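You operate a simulated robot arm through the tools that you are given. There is no shell and no other tool. Be economical: measure what you need, move in short steps, check, and stop when the job is done.

You are at the controls of a simulated two-armed robot. One attempt, no reset.

JOB
Open the upper drawer, take the wipe from the ironing pad and put it in the front of the upper drawer and shut the drawer again. Put the bottle that says "shine" from the folding counter on the top of the chest and the bottle marked "rinse" on the shelf under the island. Do these in any order. Set down upright: bottle.

The check looks at the end state, three seconds after you hand in, the way a careful person would. Anything else that was tipped, shoved, dropped, spilled or broken makes it a failure.

ROBOT AND FRAMES
Two 7-joint arms with two-finger parallel grippers on one trunk, on a base that drives. Base frame: it is fixed to the floor where the robot stands at the start and does not move with it; the origin is under the middle of the robot, x ahead of it, y to its left, z up. Units: mm, degrees, N and s.
The left shoulder is at the start at [60, 147, 543], the right one opposite. With the tool pointing down near the work surface each hand reaches from about 100 to 560 mm from the robot's upright axis, wherever it stands, measured 20 degrees to its own side. Places, roughly: bottle [-3250, -750, 1000]; front of the upper drawer [800, 100, 800]; shelf under the island [-800, -200, 400]; top of the chest [-3500, 800, 800]; upper drawer [800, 100, 800]; wipe [-3250, -500, 1000]. Payload 3.43 kg a hand.
The tool frame of a hand sits at the grasp point between the pads (the TCP): z along the fingers, y along the line on which they close. The tips reach 30 mm beyond it. The gripper opens to 94 mm. The fingers are 28 mm wide and 10 mm thick; the gripper's body (50 by 96 mm) begins 55 mm behind the TCP.
Orientation is that of the tool frame in the base frame, as a unit quaternion [x, y, z, w]. With the fingers straight down and closing along the base's y, the tool's x points along the base's -x, its y along +y and its z along -z.

CONTROLS
- The arms move only by the tool drive_tool. It takes "left_increments", "right_increments" or both (then of equal length, played together; a hand with none holds still); each is a list of rows, each a list of 3 entries, a list of its own where there are three numbers: the shift along the tool's x, y, z in units of 30 mm (1.0 is 30 mm), then the turn, a rotation vector about the tool's x, y, z in units of 8 degrees (1.0 is 8 degrees), then the finger opening in mm, from 0 to 94. In form: [[[x, y, z], [ax, ay, az], gripper], ...]. A call has 1 to 20 rows; each row shifts and turns the commanded pose from where the row before left it, along the tool's axes as they then stand. A call with a number of a shift or a turn outside -1 to 1 is refused whole. Rows are played at 5 a second. More than 50 mm and 8.6 degrees between two rows, or a gripper value outside its range, and nothing of the call is played. Where a pose cannot be reached the arm comes as near as it can. A force on the tool above 40 N (or 10 N above the force at the start of the call, whichever is more), or a blocked arm, ends the call early, and 0.2 s more pass. Each finger travels about 72 mm/s and halts on what it meets, pressing with about 27 N; the grip force reading is that of the motor and also rises with nothing between the fingers. The clock runs only during rows and for 0.2 s after the last one: add rows that do not move to give the fingers time. The reply holds the time, the measured pose of the TCP, the force on the tool along the base axes, the opening and the grip force, in the units named above and with some noise, with the torque about the TCP (base axes, N m) and any sound that the robot's microphone picked up.
- Cameras (640 x 400 px; columns grow to the right, rows downward): "scene" is now at [27.3, -36.2, 1140.8]; the picture's right is [-0.52, -0.85, 0.00], its down [-0.78, 0.47, -0.42] and it looks along [0.36, -0.22, -0.91] (base axes); focal length 214 px, centre (320, 200). "left" rides on the left gripper at [76, -14, -102] in its tool frame; the picture's right is [0.18, 0.98, 0.00], its down [-0.75, 0.14, -0.64] and it looks along [-0.63, 0.12, 0.77] (tool axes); focal length 243 px, centre (320, 200). "right" rides on the right gripper at [76, 14, -102] in its tool frame; the picture's right is [-0.18, 0.98, 0.00], its down [-0.75, -0.14, -0.64] and it looks along [-0.63, -0.12, 0.77] (tool axes); focal length 243 px, centre (320, 200).
- get_image(camera): a new picture of that camera. It takes no simulated time.
- raise_lower(by): slides the trunk up (or, below 0, down) by that many mm; the arms and the scene camera ride with it, the base frame stays. It gives what a move gives, with no picture.
- drive_base(legs): drives the robot by 1 to 6 legs, each [ahead, left, turn to the left] in mm, mm and degrees, along the robot's own axes; the way and the turn of a leg run together, so that a leg with both is an arc; at most 1500 mm and 180 degrees a leg. The arms and the cameras ride along, it lands a little off, and it stops where it bumps. It gives what a move gives.
- turn_head(pan, tilt): turns the head with the scene camera to pan (to the left, within 86 degrees either way) and tilt (down, from -29 to 69), counted from straight ahead of the robot. It gives what a move gives.
- pixel_to_xyz(camera, pixels): for up to 12 pixels [column, row] of the newest picture of that camera ("zoom" is the newest enlarged one), the place [x, y, z] in the base frame of the surface seen there, good to about 3 mm, but the place of the scene camera against the robot may be out by one fixed shift of up to 12 mm in any direction. It takes no simulated time.
- zoom(camera, box): a new picture of the part [left, top, right, bottom] of that camera's present view, enlarged. It takes no simulated time.
- close_job(): hands the job in; it is judged then, once.

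Work in short steps. Measure before you move; look again where a grasp or a placing could have gone wrong, and mend it. You have 110 turns and 108 pictures in all, those below and enlarged ones among them. Open the grippers and draw the arms clear of the work before you hand the job in, unless the task says otherwise; then end with one line.

The tools are called after "Emit:" as name(argument=value, ...) on one line, values as JSON. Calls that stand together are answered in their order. drive_tool: Moves the arms, as the interface text tells. Its arguments: {"type":"object","properties":{"left_increments":{"type":"array","items":{"type":"array"}},"right_increments":{"type":"array","items":{"type":"array"}}},"required":[]} The other tools are called the same way: raise_lower (by) slides the trunk up or down; drive_base (legs) drives the base; turn_head (pan, tilt) turns the head that bears the scene camera; get_image (camera) takes a picture; pixel_to_xyz (camera, pixels) gives the place of the surface under pixels of a picture; zoom (camera, box) takes an enlarged picture of a part of a camera's view; close_job () hands the job in.

At the start:

```text
time: 0.0
left_tcp_pos: [307.0, -53.6, 954.0]
left_ee_rot: [0.0, 1.0, 0.0, 0.0]
left_ft_force: [0.7, -0.2, 0.0]
left_torque: [0.0, -0.02, 0.0]
left_finger_gap: 93.9
left_finger_force: 0.0
right_tcp_pos: [277.7, -355.8, 991.1]
right_ee_rot: [0.0, 1.0, 0.001, 0.0]
right_ft_force: [0.3, -0.2, -0.3]
right_torque: [0.02, 0.01, 0.03]
right_finger_gap: 93.9
right_finger_force: 0.0
trunk travel left (down, up): [-250.0, 0.0]
robot x, y, heading: [2.8, 2.3, 0.1]
head pan, tilt: [-31.5, 65.4]
```

scene: 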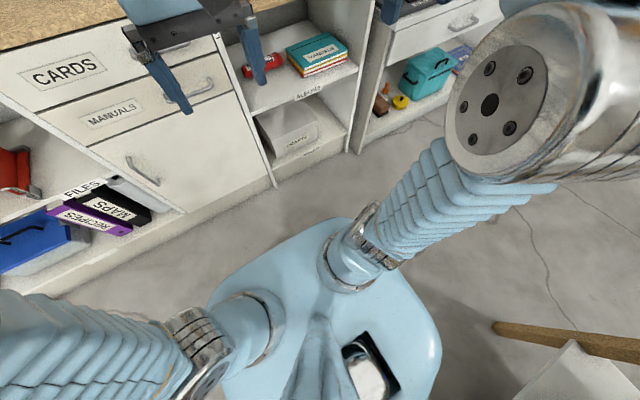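
right: 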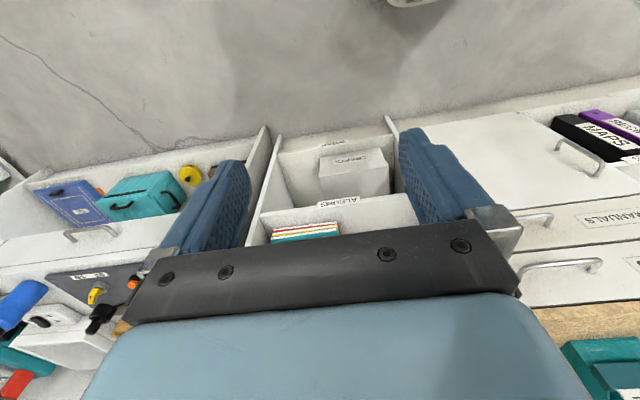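
left: 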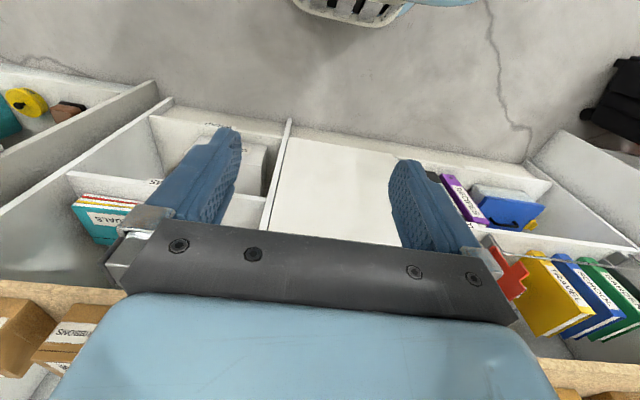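

The picture shows the cabinet with drawers "CARDS" and "MANUALS" ahead-left. I turn the head to look at it better.

Emit:
turn_head(pan=10, tilt=30)

Emit:
get_image(camera="scene")

```text
time: 1.1
left_tcp_pos: [307.0, -53.7, 955.7]
left_ee_rot: [0.0, 1.0, 0.001, 0.0]
left_ft_force: [-0.6, 0.4, 0.5]
left_torque: [0.01, 0.0, -0.02]
left_finger_gap: 94.3
left_finger_force: 0.0
right_tcp_pos: [277.8, -355.1, 991.5]
right_ee_rot: [0.0, 1.0, 0.0, 0.0]
right_ft_force: [0.1, 0.3, 0.1]
right_torque: [0.01, -0.03, -0.04]
right_finger_gap: 93.6
right_finger_force: 0.0
trunk travel left (down, up): [-250.0, 0.0]
robot x, y, heading: [-2.1, 1.6, 0.2]
head pan, tilt: [10.0, 30.0]
```

```text
104 pictures are left
```

scene: 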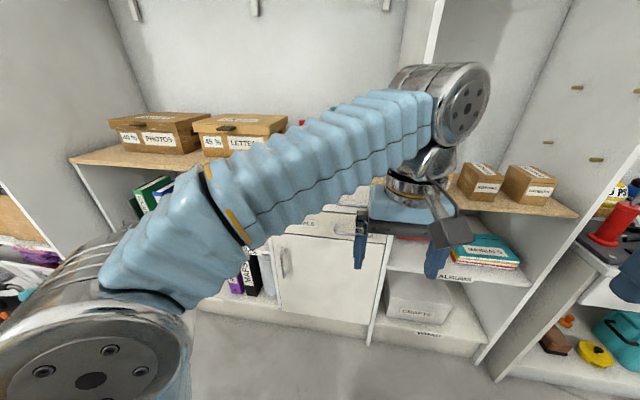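

The right picture shows the three handles: door (590,160), MANUALS (527,218), CARDS (550,265). I measure them.

Emit:
pixel_to_xyz(camera="right", pixels=[[509, 267], [550, 266], [600, 264], [620, 280], [505, 215], [548, 217], [600, 250], [560, 300], [600, 320], [540, 308]])

Emit:
zoom(camera="right", box=[440, 100, 640, 400])

```text
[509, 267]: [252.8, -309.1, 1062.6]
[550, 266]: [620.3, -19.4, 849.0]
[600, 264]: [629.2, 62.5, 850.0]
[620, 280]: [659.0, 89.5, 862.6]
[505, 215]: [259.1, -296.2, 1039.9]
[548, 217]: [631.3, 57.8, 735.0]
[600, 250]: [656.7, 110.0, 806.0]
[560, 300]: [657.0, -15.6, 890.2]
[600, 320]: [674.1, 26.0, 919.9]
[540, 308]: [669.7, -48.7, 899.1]
```

```text
1.33 times, centred on (540, 250) of right
```

zoom: 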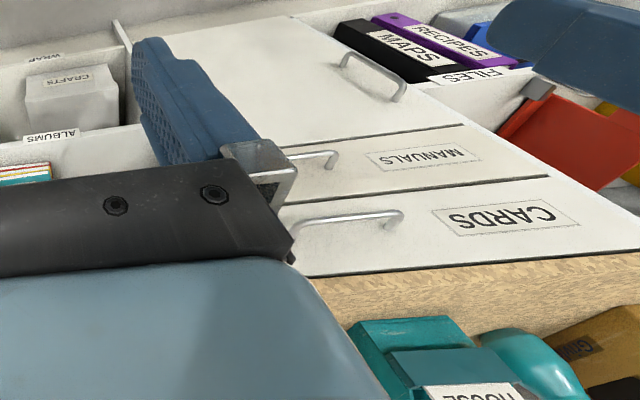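

The CARDS handle is a horizontal bar at about x 622, y −45…65, z 849, with the face at x≈657. I turn the left hand to point forward, closing vertically, without translating.

Emit:
drive_tool(left_increments=[[[0, 0, 0], [-0.5774, -0.5774, 0.5774], 94], [[0, 0, 0], [-0.5774, -0.5774, 0.5774], 94], [[0, 0, 0], [-0.5774, -0.5774, 0.5774], 94], [[0, 0, 0], [-0.5774, -0.5774, 0.5774], 94], [[0, 0, 0], [-0.5774, -0.5774, 0.5774], 94], [[0, 0, 0], [-0.5774, -0.5774, 0.5774], 94], [[0, 0, 0], [-0.5774, -0.5774, 0.5774], 94], [[0, 0, 0], [-0.5774, -0.5774, 0.5774], 94], [[0, 0, 0], [-0.5774, -0.5774, 0.5774], 94], [[0, 0, 0], [-0.5774, -0.5774, 0.5774], 94], [[0, 0, 0], [-0.5774, -0.5774, 0.5774], 94], [[0, 0, 0], [-0.5774, -0.5774, 0.5774], 94], [[0, 0, 0], [-0.5774, -0.5774, 0.5774], 94], [[0, 0, 0], [-0.5774, -0.5774, 0.5774], 94], [[0, 0, 0], [-0.5774, -0.5774, 0.5774], 94]])

Emit:
get_image(camera="left")

Emit:
get_image(camera="scene")

```text
time: 4.3
left_tcp_pos: [307.4, -53.2, 954.7]
left_ee_rot: [0.501, 0.499, 0.5, 0.501]
left_ft_force: [0.0, -0.8, 0.6]
left_torque: [-0.02, 0.0, 0.03]
left_finger_gap: 94.0
left_finger_force: 0.0
right_tcp_pos: [277.1, -355.4, 992.5]
right_ee_rot: [0.0, 1.0, 0.0, 0.0]
right_ft_force: [0.2, -0.4, -0.6]
right_torque: [-0.01, 0.0, -0.02]
right_finger_gap: 93.9
right_finger_force: 0.1
trunk travel left (down, up): [-250.0, 0.0]
robot x, y, heading: [0.7, -0.9, -0.2]
head pan, tilt: [10.0, 30.0]
```

```text
102 pictures are left
```

left: 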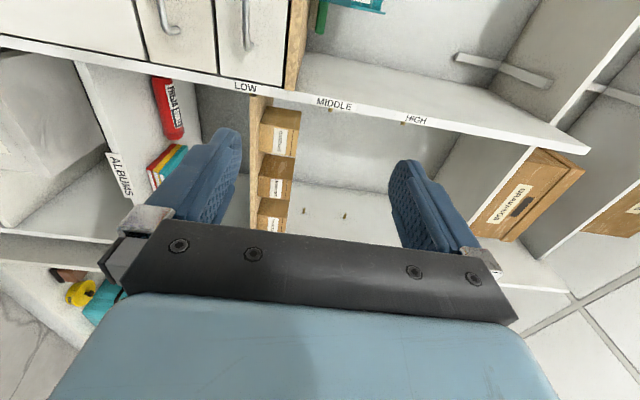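

```text
101 pictures are left
```

scene: 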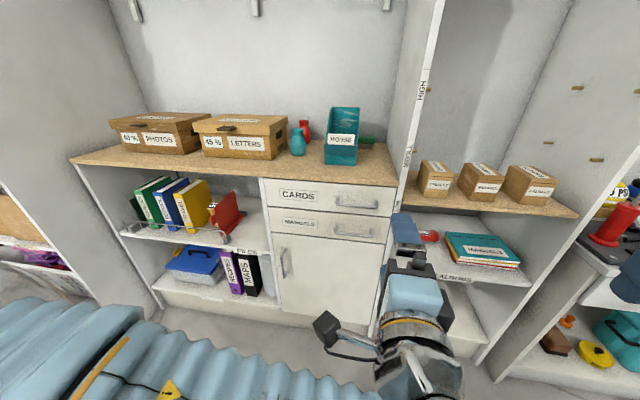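

Turn worked; the scene now shows the handle at (357,203) and a tall panel right of it at (405,190). I measure both.

Emit:
pixel_to_xyz(camera="scene", pixels=[[340, 203], [357, 204], [375, 207], [337, 229], [320, 208], [391, 210], [268, 196], [390, 185], [330, 185], [408, 165], [418, 110], [340, 166]])

Emit:
zoom(camera="scene", box=[250, 130, 450, 255])

```text
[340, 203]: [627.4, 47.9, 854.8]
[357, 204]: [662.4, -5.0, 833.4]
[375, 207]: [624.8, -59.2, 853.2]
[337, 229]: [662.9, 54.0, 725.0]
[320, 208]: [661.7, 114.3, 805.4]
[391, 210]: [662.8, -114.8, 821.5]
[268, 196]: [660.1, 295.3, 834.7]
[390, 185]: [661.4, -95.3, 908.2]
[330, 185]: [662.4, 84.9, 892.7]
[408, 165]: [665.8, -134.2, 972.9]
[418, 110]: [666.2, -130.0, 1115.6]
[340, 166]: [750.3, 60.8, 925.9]
```

```text
3.20 times, centred on (350, 192) of scene
```

zoom: 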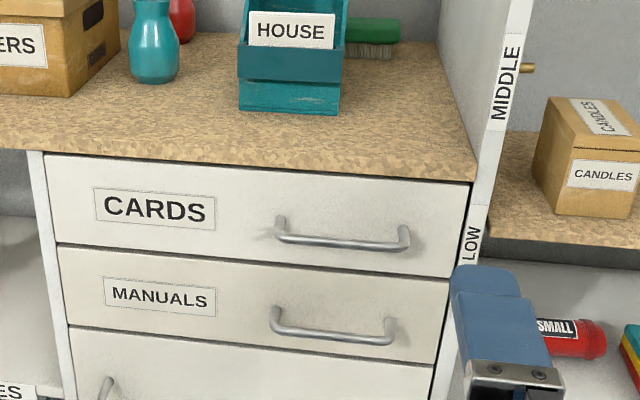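

Handle bar centre y≈0, z≈850, x≈625; I go to a pre-grasp at x≈560, y≈30, z≈850 with the left hand.

Emit:
drive_tool(left_increments=[[[0.307, -0.385, 0.937], [0, 0, 0], 94], [[0.307, -0.385, 0.937], [0, 0, 0], 94], [[0.307, -0.385, 0.937], [0, 0, 0], 94], [[0.307, -0.385, 0.937], [0, 0, 0], 94], [[0.307, -0.385, 0.937], [0, 0, 0], 94], [[0.307, -0.385, 0.937], [0, 0, 0], 94], [[0.307, -0.385, 0.937], [0, 0, 0], 94], [[0.307, -0.385, 0.937], [0, 0, 0], 94], [[0.307, -0.385, 0.937], [0, 0, 0], 94], [[0, 0, 0], [0, 0, 0], 94]])

Emit:
get_image(camera="left")

```text
time: 6.5
left_tcp_pos: [560.1, 29.1, 850.7]
left_ee_rot: [0.5, 0.5, 0.5, 0.5]
left_ft_force: [0.2, -0.2, -0.3]
left_torque: [-0.01, -0.02, -0.01]
left_finger_gap: 93.8
left_finger_force: 0.0
right_tcp_pos: [278.2, -355.0, 991.6]
right_ee_rot: [0.001, 1.0, 0.0, -0.001]
right_ft_force: [-0.2, -0.2, -0.3]
right_torque: [0.04, 0.0, 0.0]
right_finger_gap: 93.9
right_finger_force: 0.1
trunk travel left (down, up): [-250.0, 0.0]
robot x, y, heading: [-0.8, -0.2, 0.1]
head pan, tilt: [10.0, 30.0]
```

```text
99 pictures are left
```

left: 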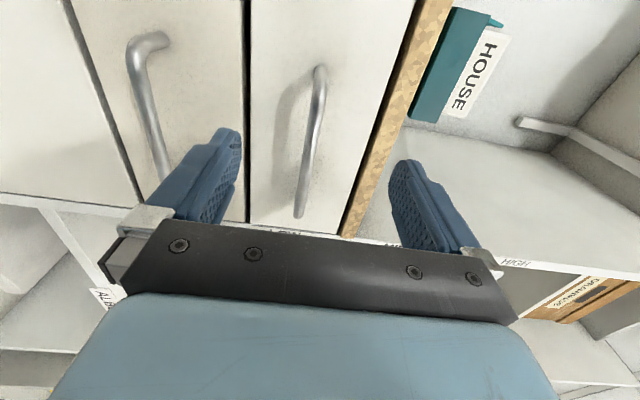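

The CARDS bar lies between the fingers at (312,140). Advance 62 mm and close.

Emit:
drive_tool(left_increments=[[[0, 0, 0.7], [0, 0, 0], 94], [[0, 0, 0.7], [0, 0, 0], 94], [[0, 0, 0.6], [0, 0, 0], 60], [[0, 0, 0], [0, 0, 0], 30], [[0, 0, 0], [0, 0, 0], 0], [[0, 0, 0], [0, 0, 0], 0], [[0, 0, 0], [0, 0, 0], 0], [[0, 0, 0], [0, 0, 0], 0]])

Emit:
get_image(camera="left")

```text
time: 8.2
left_tcp_pos: [620.4, 28.9, 844.1]
left_ee_rot: [0.504, 0.502, 0.498, 0.497]
left_ft_force: [-0.9, 1.3, -8.0]
left_torque: [-0.23, 0.06, 0.0]
left_finger_gap: 14.4
left_finger_force: 44.5
right_tcp_pos: [277.0, -353.9, 992.5]
right_ee_rot: [-0.001, 1.0, -0.001, 0.0]
right_ft_force: [0.6, -0.2, 0.1]
right_torque: [-0.01, -0.02, -0.04]
right_finger_gap: 94.0
right_finger_force: 0.1
trunk travel left (down, up): [-250.0, 0.0]
robot x, y, heading: [1.2, 3.4, 0.2]
head pan, tilt: [10.0, 30.0]
stopped in row 8 (left hand): the force on the tool passed its limit at 41 N (the readings are from after the stop); the commanded pose is now the measured one
```

```text
98 pictures are left
```

left: 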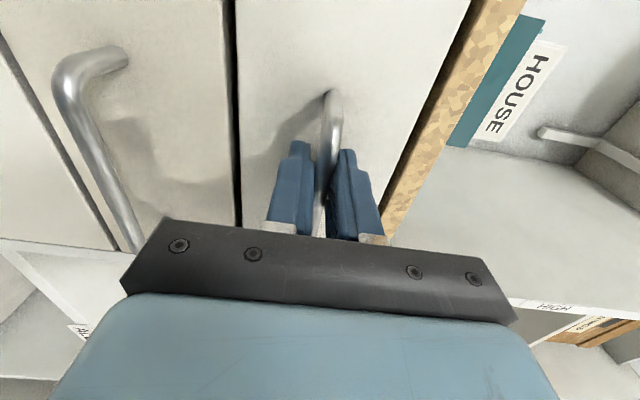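

Gripped on the bar (gap 14). I pull back along tool −z.

Emit:
drive_tool(left_increments=[[[0, 0, -0.5], [0, 0, 0], 5], [[0, 0, -0.7], [0, 0, 0], 5], [[0, 0, -0.7], [0, 0, 0], 5], [[0, 0, -0.7], [0, 0, 0], 5], [[0, 0, -0.7], [0, 0, 0], 5], [[0, 0, -0.7], [0, 0, 0], 5], [[0, 0, -0.7], [0, 0, 0], 5], [[0, 0, -0.7], [0, 0, 0], 5], [[0, 0, -0.7], [0, 0, 0], 5], [[0, 0, -0.7], [0, 0, 0], 5]])

Emit:
get_image(camera="scene")

```text
time: 10.3
left_tcp_pos: [438.7, 29.7, 845.8]
left_ee_rot: [0.508, 0.503, 0.493, 0.496]
left_ft_force: [-1.5, -3.6, -11.2]
left_torque: [-0.33, 0.08, 0.06]
left_finger_gap: 14.3
left_finger_force: 45.7
right_tcp_pos: [279.0, -353.9, 992.6]
right_ee_rot: [0.0, 1.0, 0.0, 0.0]
right_ft_force: [-0.5, 0.6, 0.1]
right_torque: [0.01, 0.04, -0.01]
right_finger_gap: 93.9
right_finger_force: 0.0
trunk travel left (down, up): [-250.0, 0.0]
robot x, y, heading: [-1.8, 2.3, -0.1]
head pan, tilt: [10.0, 30.0]
stopped in row 10 (left hand): the force on the tool passed its limit at 42 N (the readings are from after the stop); the commanded pose is now the measured one
```

```text
97 pictures are left
```

scene: 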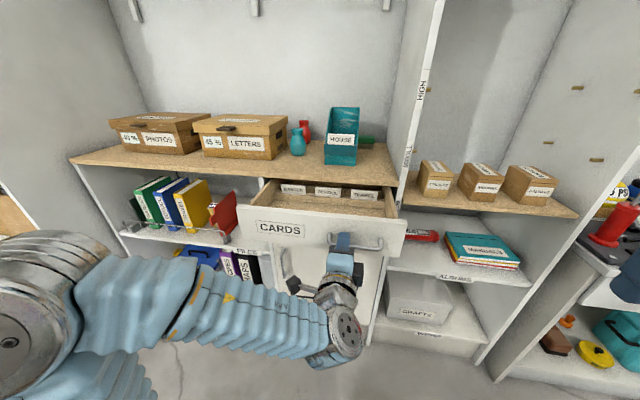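

The drawer is open ~180 mm, apparently at its stop. I zoom to see its inside.

Emit:
zoom(camera="scene", box=[220, 150, 440, 288])

Emit:
pixel_to_xyz(camera="scene", pixels=[[262, 208], [395, 216], [330, 208], [290, 202], [360, 207], [290, 189], [328, 191], [363, 194], [310, 202], [250, 212]])

```text
2.90 times, centred on (330, 219) of scene
```

zoom: 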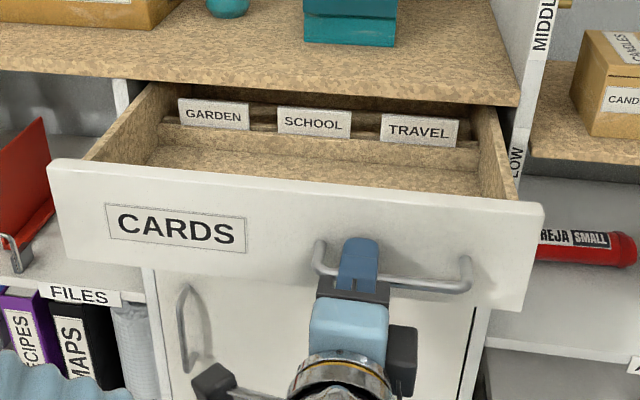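

```text
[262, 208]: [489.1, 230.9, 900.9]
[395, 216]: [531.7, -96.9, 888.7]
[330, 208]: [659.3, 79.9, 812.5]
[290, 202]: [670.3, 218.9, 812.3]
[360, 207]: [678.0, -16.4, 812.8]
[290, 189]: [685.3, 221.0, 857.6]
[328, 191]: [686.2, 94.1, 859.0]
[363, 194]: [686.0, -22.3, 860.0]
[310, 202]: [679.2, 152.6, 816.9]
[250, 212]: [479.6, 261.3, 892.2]
```

The front compartment spans x≈500–680, y≈−95…280, floor z≈812, with the tabs behind it. I release the handle and back off.

Emit:
drive_tool(left_increments=[[[0, 0, 0], [0, 0, 0], 94], [[0, 0, 0], [0, 0, 0], 94], [[0, 0, 0], [0, 0, 0], 94], [[0, 0, 0], [0, 0, 0], 94], [[0, 0, -0.7], [0, 0, 0], 94], [[0, 0, -0.8], [0, 0, 0], 94], [[0, 0, -0.8], [0, 0, 0], 94], [[0, 0, -0.8], [0, 0, 0], 94]])

Emit:
turn_head(pan=86, tilt=15)

Emit:
get_image(camera="scene")

Emit:
turn_head(pan=-86, tilt=15)

Emit:
get_image(camera="scene")

```text
time: 12.1
left_tcp_pos: [349.8, 20.3, 856.8]
left_ee_rot: [0.506, 0.502, 0.496, 0.496]
left_ft_force: [0.3, -0.1, 1.1]
left_torque: [0.02, 0.03, 0.01]
left_finger_gap: 94.0
left_finger_force: 0.0
left hand out of reach, approached as far as the arm can: row 7, 8
right_tcp_pos: [275.9, -355.2, 992.6]
right_ee_rot: [-0.001, 1.0, 0.0, 0.0]
right_ft_force: [1.0, 0.0, -0.5]
right_torque: [0.04, 0.01, 0.02]
right_finger_gap: 94.1
right_finger_force: 0.1
trunk travel left (down, up): [-250.0, 0.0]
robot x, y, heading: [-1.7, 0.8, 0.2]
head pan, tilt: [10.0, 30.0]
```

```text
time: 13.6
left_tcp_pos: [351.1, 19.6, 855.9]
left_ee_rot: [0.506, 0.502, 0.496, 0.496]
left_ft_force: [0.2, -0.3, 0.1]
left_torque: [-0.01, -0.04, -0.04]
left_finger_gap: 94.3
left_finger_force: 0.0
right_tcp_pos: [277.5, -355.7, 992.0]
right_ee_rot: [-0.001, 1.0, 0.0, 0.0]
right_ft_force: [0.5, -0.1, 0.1]
right_torque: [0.02, -0.01, 0.03]
right_finger_gap: 94.2
right_finger_force: 0.1
trunk travel left (down, up): [-250.0, 0.0]
robot x, y, heading: [-1.2, 6.4, -0.0]
head pan, tilt: [85.9, 15.0]
```

```text
95 pictures are left
```

scene: 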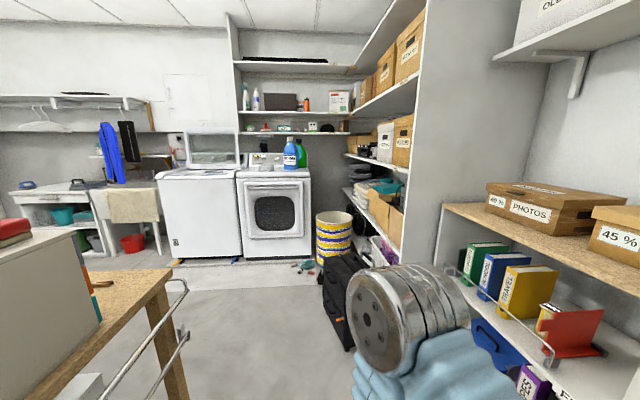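

```text
time: 16.1
left_tcp_pos: [351.0, 19.5, 856.6]
left_ee_rot: [0.506, 0.502, 0.496, 0.496]
left_ft_force: [0.1, -0.2, 0.1]
left_torque: [0.02, 0.02, 0.0]
left_finger_gap: 94.1
left_finger_force: 0.1
right_tcp_pos: [276.9, -355.1, 992.5]
right_ee_rot: [0.0, 1.0, -0.001, 0.0]
right_ft_force: [-1.1, 0.1, 0.0]
right_torque: [-0.02, 0.01, 0.01]
right_finger_gap: 93.9
right_finger_force: 0.0
trunk travel left (down, up): [-250.0, 0.0]
robot x, y, heading: [-2.5, -0.4, -0.0]
head pan, tilt: [-85.9, 15.0]
```

```text
94 pictures are left
```

scene: 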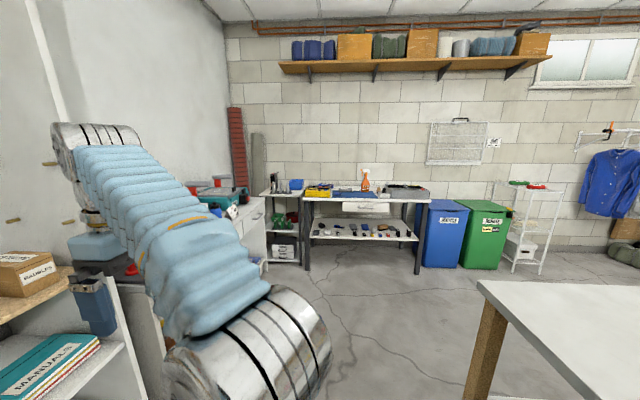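

The island stands behind the robot; its top corner is at (480,285). I measure how close before turning.

Emit:
pixel_to_xyz(camera="scene", pixels=[[482, 285], [630, 375], [620, 285], [560, 282], [500, 300]])

Emit:
turn_head(pan=86, tilt=45)

Emit:
get_image(camera="scene")

Emit:
pixel_to_xyz(camera="scene", pixels=[[160, 140], [60, 180], [180, 170], [150, 250], [30, 300], [100, 300], [200, 20]])

```text
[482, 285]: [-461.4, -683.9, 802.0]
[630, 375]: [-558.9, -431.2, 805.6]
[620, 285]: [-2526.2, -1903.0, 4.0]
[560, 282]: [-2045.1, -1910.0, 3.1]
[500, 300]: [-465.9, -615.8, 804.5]
```

```text
time: 18.8
left_tcp_pos: [350.4, 19.2, 856.3]
left_ee_rot: [0.505, 0.502, 0.497, 0.496]
left_ft_force: [-0.6, 0.3, -0.3]
left_torque: [0.02, -0.03, 0.0]
left_finger_gap: 93.8
left_finger_force: 0.1
right_tcp_pos: [276.4, -355.0, 991.3]
right_ee_rot: [0.0, 1.0, 0.001, 0.0]
right_ft_force: [0.0, 0.3, 0.7]
right_torque: [0.03, -0.02, -0.03]
right_finger_gap: 94.1
right_finger_force: 0.1
trunk travel left (down, up): [-250.0, 0.0]
robot x, y, heading: [-0.4, 1.7, 0.3]
head pan, tilt: [85.9, 45.0]
```

```text
93 pictures are left
```

scene: 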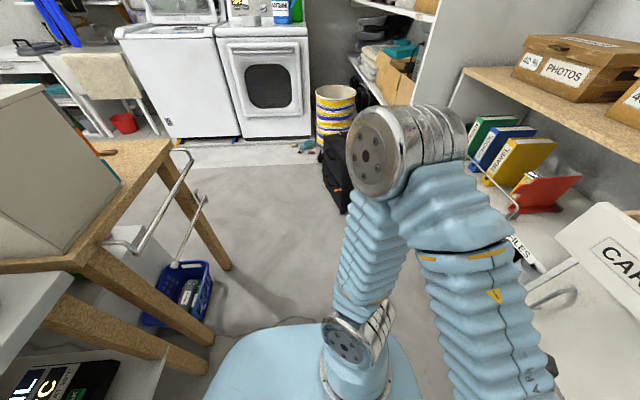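

```text
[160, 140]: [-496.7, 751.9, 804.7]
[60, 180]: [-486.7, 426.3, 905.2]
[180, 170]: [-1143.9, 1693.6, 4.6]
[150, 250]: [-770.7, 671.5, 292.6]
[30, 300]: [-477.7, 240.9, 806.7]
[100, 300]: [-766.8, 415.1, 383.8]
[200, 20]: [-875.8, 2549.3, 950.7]
```

The island edge is x≈−465, y −684…780, top z 805. I look right again to measure clearances for leaving that way.

Emit:
turn_head(pan=-86, tilt=25)

Emit:
get_image(camera="scene")

Emit:
pixel_to_xyz(camera="scene", pixels=[[258, 200], [265, 190], [310, 160], [430, 165], [345, 180], [300, 250], [255, 170], [395, 250], [440, 220], [480, 245], [375, 130], [100, 290]])

```text
time: 21.4
left_tcp_pos: [351.6, 20.2, 856.7]
left_ee_rot: [0.506, 0.501, 0.497, 0.496]
left_ft_force: [-0.1, 0.0, 1.0]
left_torque: [0.0, -0.02, 0.01]
left_finger_gap: 94.0
left_finger_force: 0.0
right_tcp_pos: [276.6, -354.7, 992.6]
right_ee_rot: [0.0, 1.0, 0.0, 0.001]
right_ft_force: [0.0, 0.9, 0.1]
right_torque: [-0.03, 0.01, 0.02]
right_finger_gap: 93.9
right_finger_force: 0.0
trunk travel left (down, up): [-250.0, 0.0]
robot x, y, heading: [-0.2, -1.6, 0.1]
head pan, tilt: [-85.9, 25.0]
```

```text
92 pictures are left
```

scene: 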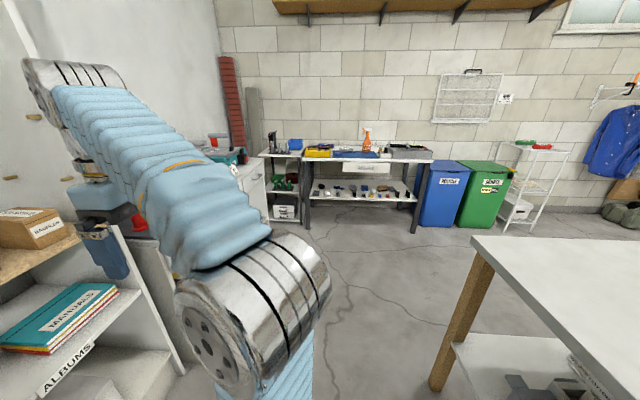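

```text
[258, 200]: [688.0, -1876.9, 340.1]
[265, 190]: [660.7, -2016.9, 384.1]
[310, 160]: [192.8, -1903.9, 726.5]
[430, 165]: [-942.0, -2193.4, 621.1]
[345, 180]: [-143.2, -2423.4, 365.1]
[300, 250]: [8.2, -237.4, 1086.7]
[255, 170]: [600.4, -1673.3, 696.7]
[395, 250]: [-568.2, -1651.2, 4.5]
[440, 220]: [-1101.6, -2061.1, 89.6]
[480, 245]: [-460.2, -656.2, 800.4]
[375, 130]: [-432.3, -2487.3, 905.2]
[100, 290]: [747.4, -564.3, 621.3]
```

The corridor between island (y −684) and workbench (y −1900) is free. I strafe right to y≈−1250, then turn to face −x.

Emit:
drive_base(legs=[[0, -1250, 0], [0, 0, 180]])

Emit:
turn_head(pan=0, tilt=12)

Emit:
get_image(camera="scene")

```text
time: 34.9
left_tcp_pos: [-348.4, -1259.4, 856.9]
left_ee_rot: [-0.498, 0.509, 0.499, -0.493]
left_ft_force: [0.1, 0.4, 0.5]
left_torque: [0.01, 0.02, -0.01]
left_finger_gap: 93.9
left_finger_force: 0.1
right_tcp_pos: [-269.4, -885.0, 991.6]
right_ee_rot: [1.0, -0.008, -0.001, -0.001]
right_ft_force: [0.7, -0.4, 0.5]
right_torque: [0.01, 0.05, 0.0]
right_finger_gap: 94.2
right_finger_force: 0.1
trunk travel left (down, up): [-250.0, 0.0]
robot x, y, heading: [5.6, -1245.0, 179.3]
head pan, tilt: [-85.9, 25.0]
```

```text
time: 36.5
left_tcp_pos: [-348.5, -1259.5, 856.4]
left_ee_rot: [-0.499, 0.509, 0.5, -0.492]
left_ft_force: [0.8, -0.9, 0.0]
left_torque: [-0.01, -0.04, -0.01]
left_finger_gap: 94.1
left_finger_force: 0.1
right_tcp_pos: [-268.6, -886.1, 991.6]
right_ee_rot: [1.0, -0.006, 0.0, 0.0]
right_ft_force: [0.1, 0.1, 0.1]
right_torque: [0.01, 0.02, 0.01]
right_finger_gap: 94.0
right_finger_force: 0.0
trunk travel left (down, up): [-250.0, 0.0]
robot x, y, heading: [0.5, -1242.8, 179.2]
head pan, tilt: [0.0, 12.0]
```

```text
91 pictures are left
```

scene: 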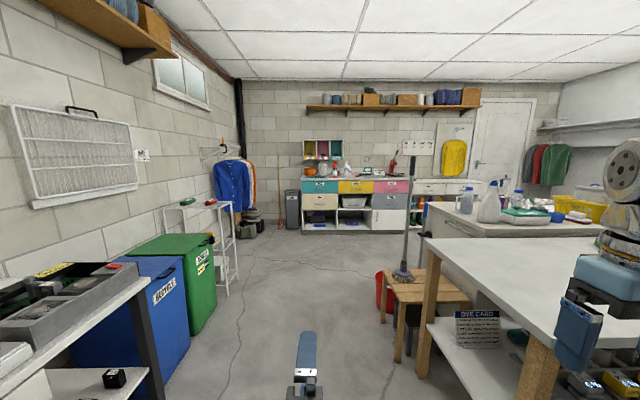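

Behind the island is another counter with bottles around (510,210). I zoom and measure.

Emit:
zoom(camera="scene", box=[380, 150, 640, 312])

Emit:
pixel_to_xyz(camera="scene", pixels=[[436, 212], [400, 290], [385, 285], [480, 226], [470, 240], [495, 215], [467, 205], [415, 200], [440, 250], [545, 215]])

```text
2.46 times, centred on (510, 231) of scene
```

zoom: 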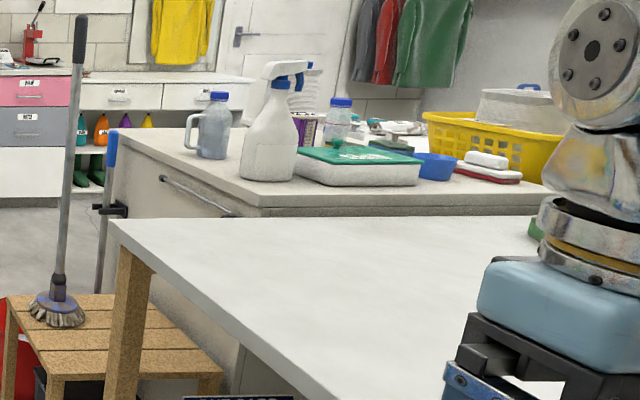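

```text
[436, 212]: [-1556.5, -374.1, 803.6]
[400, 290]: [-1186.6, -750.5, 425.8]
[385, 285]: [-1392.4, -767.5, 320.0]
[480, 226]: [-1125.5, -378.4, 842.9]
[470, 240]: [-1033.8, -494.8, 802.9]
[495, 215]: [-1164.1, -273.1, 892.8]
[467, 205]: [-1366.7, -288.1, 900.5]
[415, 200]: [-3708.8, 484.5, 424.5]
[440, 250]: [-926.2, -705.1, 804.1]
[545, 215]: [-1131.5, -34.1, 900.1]
```

Now I measure the coloured unit at the far wall, and zoom on it.

Emit:
pixel_to_xyz(camera="scene", pixels=[[320, 200], [350, 178], [395, 178], [310, 178], [450, 190], [345, 170], [330, 230], [400, 230], [395, 270], [408, 215], [380, 310]])

Emit:
zoom(camera="scene", box=[280, 125, 480, 250])

```text
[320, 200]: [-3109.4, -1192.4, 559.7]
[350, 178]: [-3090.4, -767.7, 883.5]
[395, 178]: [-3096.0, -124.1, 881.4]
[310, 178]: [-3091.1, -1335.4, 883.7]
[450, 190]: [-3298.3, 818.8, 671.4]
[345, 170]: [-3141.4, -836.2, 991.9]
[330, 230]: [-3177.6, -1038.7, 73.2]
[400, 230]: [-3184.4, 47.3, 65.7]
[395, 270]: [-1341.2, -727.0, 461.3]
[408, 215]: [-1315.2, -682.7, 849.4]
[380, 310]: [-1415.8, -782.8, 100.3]
```

```text
3.20 times, centred on (380, 188) of scene
```

zoom: 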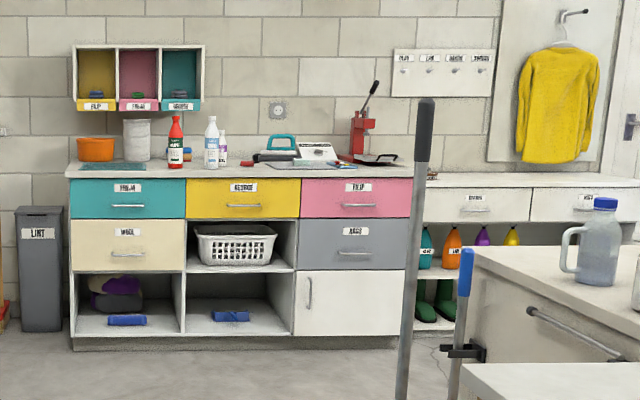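

The folding counter front is at x≈−3095, y −1500…−80. The mop stool is at y≥−790, so I drive along y −1243 to x≈−2500, then strafe right to y≈−830.

Emit:
drive_base(legs=[[1500, 0, 0], [1000, 0, 0.7], [0, -400, 0]])

Emit:
turn_head(pan=0, tilt=20)

Emit:
get_image(camera="scene")

```text
time: 50.8
left_tcp_pos: [-2841.9, -835.2, 856.5]
left_ee_rot: [-0.501, 0.507, 0.498, -0.495]
left_ft_force: [0.0, -0.2, -1.4]
left_torque: [-0.04, -0.01, 0.03]
left_finger_gap: 94.0
left_finger_force: 0.1
right_tcp_pos: [-2767.6, -460.0, 992.4]
right_ee_rot: [1.0, -0.002, 0.001, -0.001]
right_ft_force: [0.7, -0.7, -0.5]
right_torque: [0.0, 0.01, -0.02]
right_finger_gap: 94.1
right_finger_force: 0.0
trunk travel left (down, up): [-250.0, 0.0]
robot x, y, heading: [-2492.0, -819.8, 179.8]
head pan, tilt: [0.0, 12.0]
```

```text
time: 51.5
left_tcp_pos: [-2843.4, -834.4, 856.9]
left_ee_rot: [-0.501, 0.507, 0.497, -0.495]
left_ft_force: [0.4, 0.3, -0.3]
left_torque: [-0.02, -0.01, 0.04]
left_finger_gap: 94.1
left_finger_force: 0.0
right_tcp_pos: [-2768.6, -460.5, 991.3]
right_ee_rot: [1.0, -0.002, 0.0, 0.001]
right_ft_force: [0.8, -0.3, -0.4]
right_torque: [0.0, -0.03, 0.0]
right_finger_gap: 93.7
right_finger_force: 0.0
trunk travel left (down, up): [-250.0, 0.0]
robot x, y, heading: [-2495.3, -820.5, 179.7]
head pan, tilt: [0.0, 20.0]
```

```text
88 pictures are left
```

scene: 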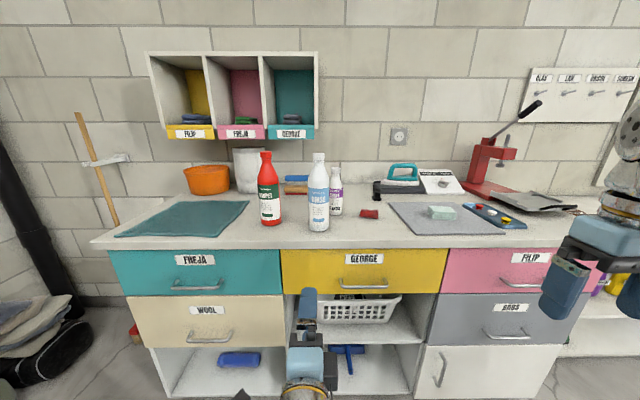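

The bottles are at (270,190), (318,195), (335,192); the wipe probably the pale block on the pad at (443,212). I zoom to read the labels and measure.

Emit:
zoom(camera="scene", box=[240, 140, 400, 240])

Emit:
zoom(camera="scene", box=[350, 150, 550, 275])

Emit:
pixel_to_xyz(camera="scene", pixels=[[270, 200], [270, 226], [318, 200], [319, 231], [336, 200], [336, 216], [443, 209], [369, 214], [335, 240], [318, 156], [336, 166], [266, 156]])

```text
4.00 times, centred on (320, 190) of scene
```

zoom: 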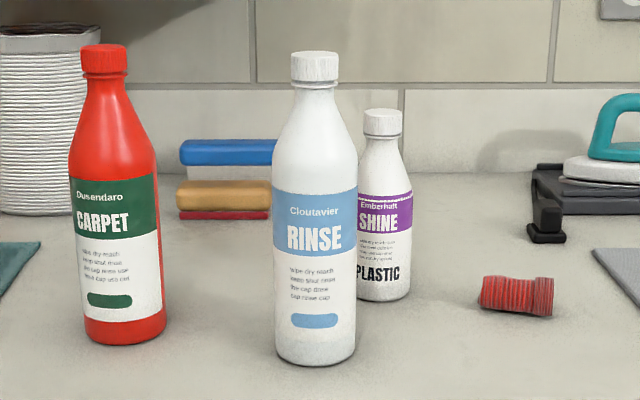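

```text
3.20 times, centred on (450, 212) of scene
```

zoom: 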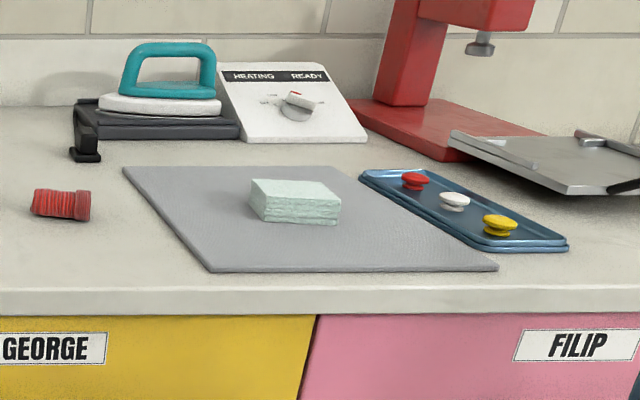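

```text
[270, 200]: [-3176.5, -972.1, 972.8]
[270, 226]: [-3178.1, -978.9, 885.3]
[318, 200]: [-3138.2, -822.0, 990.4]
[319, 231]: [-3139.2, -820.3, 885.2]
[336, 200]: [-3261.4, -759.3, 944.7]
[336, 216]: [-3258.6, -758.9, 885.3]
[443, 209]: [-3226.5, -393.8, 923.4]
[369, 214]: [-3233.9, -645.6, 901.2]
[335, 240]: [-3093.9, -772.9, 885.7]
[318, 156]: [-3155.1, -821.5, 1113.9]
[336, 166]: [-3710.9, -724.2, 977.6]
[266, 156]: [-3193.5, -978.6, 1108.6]
```

RINSE (front, centre ≈(−3172,−821), Ø≈70), SHINE (behind, ≈(−3284,−759), Ø≈49), wipe on the pad at ≈(−3226,−394). I roll the left hand 90° so it closes sideways with its camera on top.

Emit:
drive_tool(left_increments=[[[0, 0, 0], [0, 0, 0.9375], 94], [[0, 0, 0], [0, 0, 0.9375], 94], [[0, 0, 0], [0, 0, 0.9375], 94], [[0, 0, 0], [0, 0, 0.9375], 94], [[0, 0, 0], [0, 0, 0.9375], 94], [[0, 0, 0], [0, 0, 0.9375], 94], [[0, 0, 0], [0, 0, 0.9375], 94], [[0, 0, 0], [0, 0, 0.9375], 94], [[0, 0, 0], [0, 0, 0.9375], 94], [[0, 0, 0], [0, 0, 0.9375], 94], [[0, 0, 0], [0, 0, 0.9375], 94], [[0, 0, 0], [0, 0, 0.9375], 94]])

Emit:
get_image(camera="left")

```text
time: 54.1
left_tcp_pos: [-2843.5, -832.9, 855.7]
left_ee_rot: [0.006, 0.713, 0.001, -0.701]
left_ft_force: [-0.2, -0.4, -0.7]
left_torque: [0.0, 0.02, 0.03]
left_finger_gap: 94.2
left_finger_force: 0.1
right_tcp_pos: [-2767.3, -460.7, 992.1]
right_ee_rot: [1.0, -0.003, 0.0, 0.0]
right_ft_force: [-0.3, 0.0, 0.3]
right_torque: [0.01, 0.02, 0.06]
right_finger_gap: 94.0
right_finger_force: 0.1
trunk travel left (down, up): [-250.0, 0.0]
robot x, y, heading: [-2492.8, -821.6, 179.5]
head pan, tilt: [0.0, 20.0]
```

```text
85 pictures are left
```

left: 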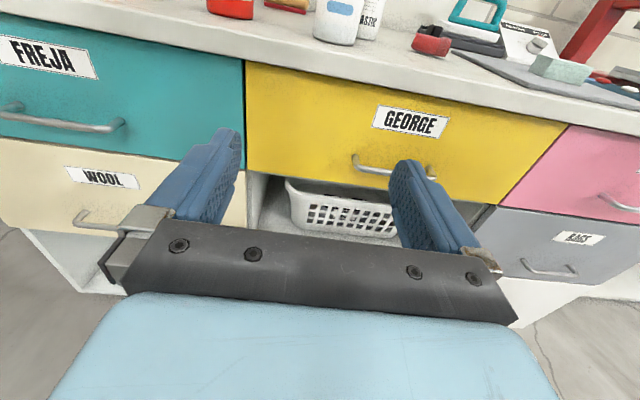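

Roll done with the camera on top. I raise to z≈972 and align with the rinse bottle's y (−821).

Emit:
drive_tool(left_increments=[[[0.95, 0.1, 0], [0, 0.1, 0], 94], [[0.95, 0.1, 0], [0, 0, 0], 94], [[0.95, 0.1, 0], [0, 0, 0], 94], [[0.95, 0.1, 0], [0, 0, 0], 94], [[0, 0, 0], [0, 0, 0], 94]])

Emit:
get_image(camera="left")

```text
time: 55.3
left_tcp_pos: [-2845.2, -823.0, 971.1]
left_ee_rot: [0.004, 0.708, 0.002, -0.706]
left_ft_force: [0.6, -0.3, 0.0]
left_torque: [0.01, 0.0, 0.02]
left_finger_gap: 94.0
left_finger_force: 0.0
right_tcp_pos: [-2769.1, -461.0, 992.0]
right_ee_rot: [1.0, -0.003, 0.0, 0.0]
right_ft_force: [-0.4, -0.5, 1.5]
right_torque: [0.02, 0.0, -0.01]
right_finger_gap: 94.1
right_finger_force: 0.1
trunk travel left (down, up): [-250.0, 0.0]
robot x, y, heading: [-2492.4, -813.9, 179.7]
head pan, tilt: [0.0, 20.0]
```

```text
84 pictures are left
```

left: 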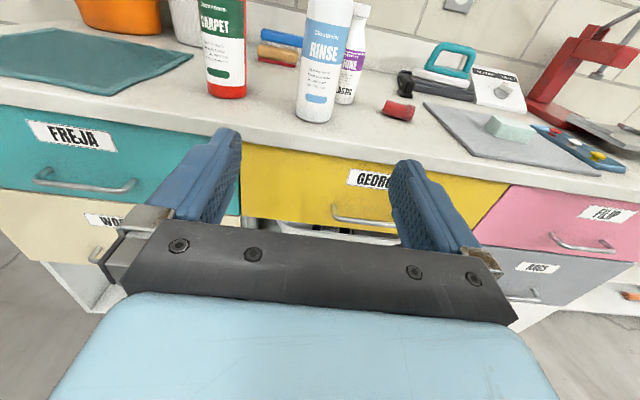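

Clear view of the bottles from the left hand. I measure edges with the hand camera for accuracy.

Emit:
pixel_to_xyz(camera="left", pixels=[[302, 90], [318, 95], [332, 90], [315, 121], [346, 70], [352, 85], [363, 75], [490, 120], [533, 130], [510, 128], [510, 142], [320, 60]])

Emit:
zoom(camera="left", box=[270, 0, 430, 100])

```text
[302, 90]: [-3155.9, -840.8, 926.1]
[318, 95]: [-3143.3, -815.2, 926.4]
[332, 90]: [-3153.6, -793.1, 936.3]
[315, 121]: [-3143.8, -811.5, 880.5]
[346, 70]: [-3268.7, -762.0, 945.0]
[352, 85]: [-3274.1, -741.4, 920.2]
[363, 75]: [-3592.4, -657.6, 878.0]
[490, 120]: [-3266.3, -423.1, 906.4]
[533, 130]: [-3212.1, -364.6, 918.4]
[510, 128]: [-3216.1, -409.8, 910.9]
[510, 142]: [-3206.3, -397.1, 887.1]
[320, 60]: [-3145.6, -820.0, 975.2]
```

```text
4.00 times, centred on (350, 50) of left
```

zoom: 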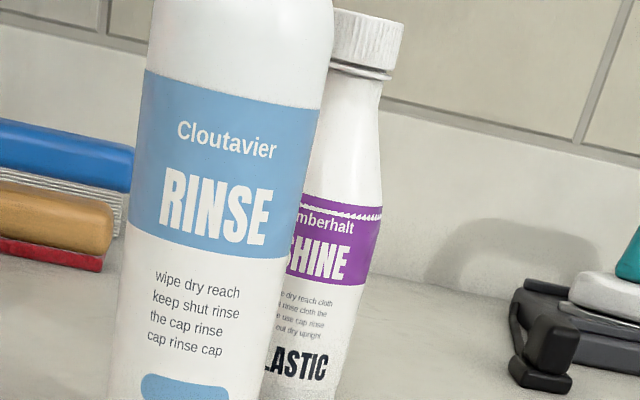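

Rinse centre ≈(−3177,−817). I drive 170 mm ahead, staying short of the bottle.

Emit:
drive_base(legs=[[170, 0, 0]])

Emit:
get_image(camera="left")

Emit:
pixel_to_xyz(camera="left", pixels=[[320, 60], [300, 60], [345, 60], [320, 100], [320, 20]])

```text
time: 56.8
left_tcp_pos: [-3013.7, -821.9, 970.5]
left_ee_rot: [0.003, 0.708, 0.001, -0.706]
left_ft_force: [0.9, 0.6, -0.1]
left_torque: [0.01, 0.01, 0.02]
left_finger_gap: 94.3
left_finger_force: 0.0
right_tcp_pos: [-2936.6, -460.0, 991.9]
right_ee_rot: [1.0, -0.003, 0.0, 0.0]
right_ft_force: [0.2, -0.5, -1.0]
right_torque: [-0.02, 0.0, 0.0]
right_finger_gap: 94.2
right_finger_force: 0.1
trunk travel left (down, up): [-250.0, 0.0]
robot x, y, heading: [-2661.7, -818.1, 179.7]
head pan, tilt: [0.0, 20.0]
```

```text
82 pictures are left
```

left: 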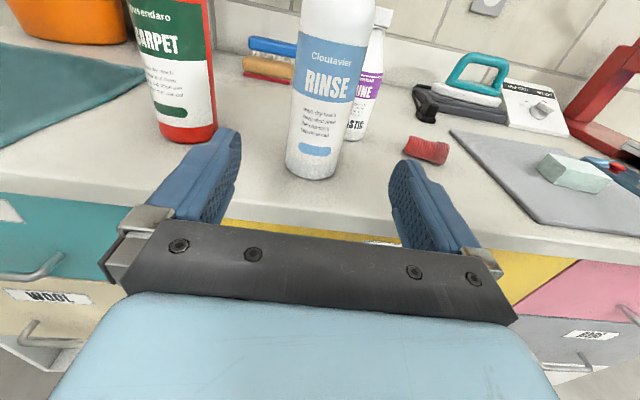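

```text
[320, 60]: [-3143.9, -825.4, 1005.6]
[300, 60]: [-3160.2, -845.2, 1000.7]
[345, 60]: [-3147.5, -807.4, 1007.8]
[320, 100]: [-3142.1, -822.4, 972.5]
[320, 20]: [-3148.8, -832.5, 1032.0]
```

Bottle centre y≈−819, TCP −822: aligned. Advance 162 mm and close slowly.

Emit:
drive_tool(left_increments=[[[0, 0.1, 0.9], [0, 0, 0], 94], [[0, 0, 0.9], [0, 0, 0], 94], [[0, 0, 0.9], [0, 0, 0], 94], [[0, 0, 0.9], [0, 0, 0], 94], [[0, 0, 0.9], [0, 0, 0], 94], [[0, 0, 0.9], [0, 0, 0], 94], [[0, 0, 0], [0, 0, 0], 94]])

Emit:
get_image(camera="left")

```text
time: 58.4
left_tcp_pos: [-3175.8, -816.9, 969.7]
left_ee_rot: [0.003, 0.708, 0.002, -0.707]
left_ft_force: [-1.0, 0.4, -0.9]
left_torque: [0.01, -0.02, 0.0]
left_finger_gap: 94.2
left_finger_force: 0.0
right_tcp_pos: [-2936.6, -458.5, 991.4]
right_ee_rot: [1.0, -0.003, -0.001, 0.0]
right_ft_force: [0.7, 0.6, -0.4]
right_torque: [0.01, 0.0, 0.02]
right_finger_gap: 94.2
right_finger_force: 0.0
trunk travel left (down, up): [-250.0, 0.0]
robot x, y, heading: [-2661.1, -813.6, 180.1]
head pan, tilt: [0.0, 20.0]
```

```text
81 pictures are left
```

left: 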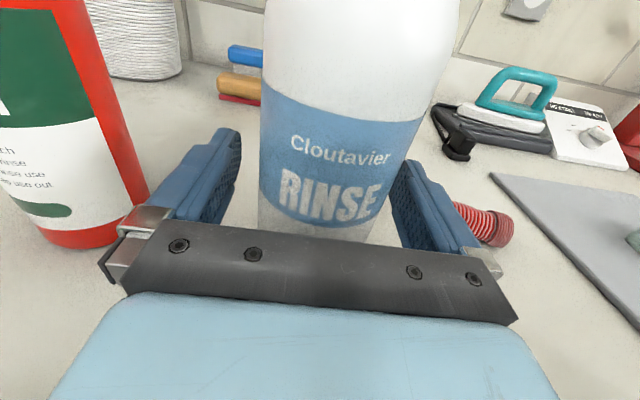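

The bottle sits between the pads. I close on it and then lift 40 mm.

Emit:
drive_tool(left_increments=[[[0, 0, 0], [0, 0, 0], 80], [[0, 0, 0], [0, 0, 0], 70], [[0, 0, 0], [0, 0, 0], 50], [[0, 0, 0], [0, 0, 0], 50], [[0, 0, 0], [0, 0, 0], 50], [[0.5, 0, 0], [0, 0, 0], 50], [[0.9, 0, 0], [0, 0, 0], 50], [[0.6, 0, 0], [0, 0, 0], 50], [[0, 0, 0], [0, 0, 0], 50]])

Emit:
get_image(camera="left")

```text
time: 60.4
left_tcp_pos: [-3177.1, -817.1, 1030.2]
left_ee_rot: [0.003, 0.709, 0.0, -0.706]
left_ft_force: [0.0, -0.2, -6.5]
left_torque: [0.01, -0.02, 0.0]
left_finger_gap: 67.6
left_finger_force: 27.0
right_tcp_pos: [-2936.6, -459.0, 991.7]
right_ee_rot: [1.0, -0.003, 0.0, 0.0]
right_ft_force: [-0.1, -0.5, -0.2]
right_torque: [-0.01, -0.04, 0.02]
right_finger_gap: 93.8
right_finger_force: 0.0
trunk travel left (down, up): [-250.0, 0.0]
robot x, y, heading: [-2660.0, -815.0, 179.7]
head pan, tilt: [0.0, 20.0]
```

```text
80 pictures are left
```

left: 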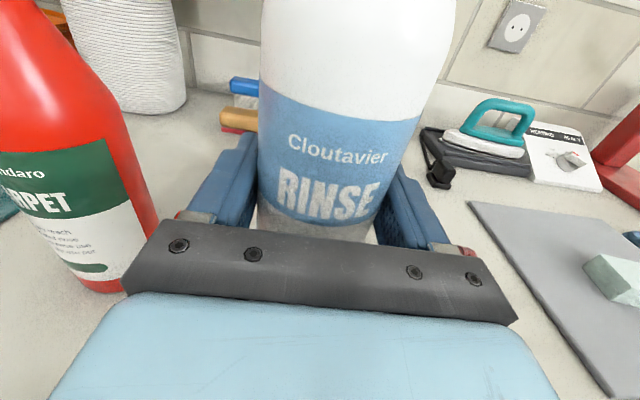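

Rinse is held and lifted (bottom ≈85 mm below TCP). I retract the left hand and move it left, while turning the right hand forward (mirrored sequence).

Emit:
drive_tool(left_increments=[[[0, 0, -0.9], [0, 0, 0], 50], [[0, 0, -0.9], [0, 0, 0], 50], [[0, 0, -0.9], [0, 0, 0], 50], [[0, 0, -0.9], [0, 0, 0], 50], [[0, 0, -0.9], [0, 0, 0], 50], [[0, 0, -0.9], [0, 0, 0], 50], [[0, 0, -0.5], [0, 0, 0], 50], [[0, -0.8, 0], [0, 0, 0], 50], [[0, -0.8, 0], [0, 0, 0], 50], [[0, -0.8, 0], [0, 0, 0], 50], [[0, -0.8, 0], [0, 0, 0], 50], [[0, -0.8, 0], [0, 0, 0], 50], [[0, 0, 0], [0, 0, 0], 50], [[0, 0, 0], [0, 0, 0], 50], [[0, 0, 0], [0, 0, 0], 50]], right_increments=[[[0, 0, 0], [0.5774, -0.5774, -0.5774], 94], [[0, 0, 0], [0.5774, -0.5774, -0.5774], 94], [[0, 0, 0], [0.5774, -0.5774, -0.5774], 94], [[0, 0, 0], [0.5774, -0.5774, -0.5774], 94], [[0, 0, 0], [0.5774, -0.5774, -0.5774], 94], [[0, 0, 0], [0.5774, -0.5774, -0.5774], 94], [[0, 0, 0], [0.5774, -0.5774, -0.5774], 94], [[0, 0, 0], [0.5774, -0.5774, -0.5774], 94], [[0, 0, 0], [0.5774, -0.5774, -0.5774], 94], [[0, 0, 0], [0.5774, -0.5774, -0.5774], 94], [[0, 0, 0], [0.5774, -0.5774, -0.5774], 94], [[0, 0, 0], [0.5774, -0.5774, -0.5774], 94], [[0, 0, 0], [0.5774, -0.5774, -0.5774], 94], [[0, 0, 0], [0.5774, -0.5774, -0.5774], 94], [[0, 0, 0], [0.5774, -0.5774, -0.5774], 94]])

Emit:
get_image(camera="scene")

```text
time: 63.6
left_tcp_pos: [-2999.9, -939.4, 1030.4]
left_ee_rot: [0.004, 0.708, 0.002, -0.707]
left_ft_force: [0.7, -0.3, -6.4]
left_torque: [-0.02, -0.01, -0.01]
left_finger_gap: 67.7
left_finger_force: 26.3
right_tcp_pos: [-2937.7, -459.3, 991.1]
right_ee_rot: [-0.5, -0.499, 0.499, 0.501]
right_ft_force: [-0.3, -0.8, -0.3]
right_torque: [0.03, 0.02, 0.02]
right_finger_gap: 94.1
right_finger_force: 0.0
trunk travel left (down, up): [-250.0, 0.0]
robot x, y, heading: [-2658.3, -817.6, 179.6]
head pan, tilt: [0.0, 20.0]
```

```text
79 pictures are left
```

scene: 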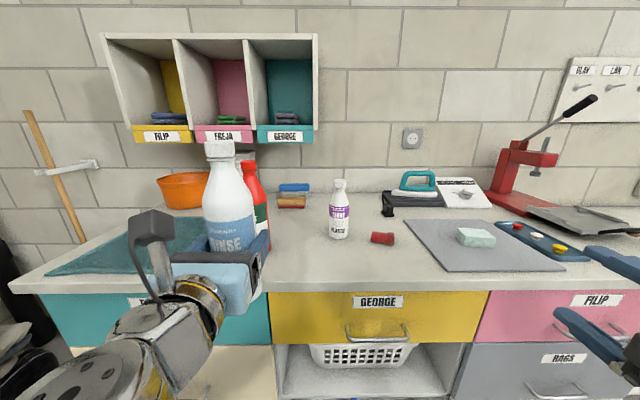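

Shine stands clear at (339,210). I roll the right hand so it closes sideways, camera on top.

Emit:
drive_tool(right_increments=[[[0, 0, 0], [0, 0, -0.9375], 94], [[0, 0, 0], [0, 0, -0.9375], 94], [[0, 0, 0], [0, 0, -0.9375], 94], [[0, 0, 0], [0, 0, -0.9375], 94], [[0, 0, 0], [0, 0, -0.9375], 94], [[0, 0, 0], [0, 0, -0.9375], 94], [[0, 0, 0], [0, 0, -0.9375], 94], [[0, 0, 0], [0, 0, -0.9375], 94], [[0, 0, 0], [0, 0, -0.9375], 94], [[0, 0, 0], [0, 0, -0.9375], 94], [[0, 0, 0], [0, 0, -0.9375], 94], [[0, 0, 0], [0, 0, -0.9375], 94]])

Emit:
get_image(camera="right")

Emit:
pixel_to_xyz(camera="scene", pixels=[[339, 205], [333, 225], [347, 225], [340, 238], [339, 182], [383, 239], [475, 232], [460, 240], [490, 245]])

```text
time: 66.2
left_tcp_pos: [-2999.8, -939.6, 1030.9]
left_ee_rot: [0.004, 0.708, 0.003, -0.707]
left_ft_force: [-0.6, 0.2, -5.1]
left_torque: [-0.02, 0.03, 0.03]
left_finger_gap: 67.6
left_finger_force: 27.5
right_tcp_pos: [-2937.1, -459.5, 991.9]
right_ee_rot: [0.0, -0.707, -0.002, 0.707]
right_ft_force: [0.4, -0.8, 0.5]
right_torque: [0.01, -0.01, -0.01]
right_finger_gap: 93.9
right_finger_force: 0.0
trunk travel left (down, up): [-250.0, 0.0]
robot x, y, heading: [-2661.9, -817.3, 179.7]
head pan, tilt: [0.0, 20.0]
```

```text
78 pictures are left
```

right: 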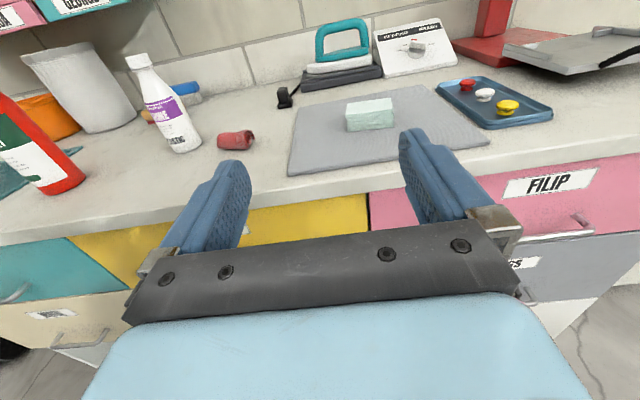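

```text
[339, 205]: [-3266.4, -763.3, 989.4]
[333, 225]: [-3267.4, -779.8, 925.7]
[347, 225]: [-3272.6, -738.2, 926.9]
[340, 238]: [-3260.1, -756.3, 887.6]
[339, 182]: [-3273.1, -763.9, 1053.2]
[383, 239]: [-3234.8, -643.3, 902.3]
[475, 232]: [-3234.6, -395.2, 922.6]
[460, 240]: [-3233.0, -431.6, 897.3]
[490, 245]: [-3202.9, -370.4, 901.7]
```

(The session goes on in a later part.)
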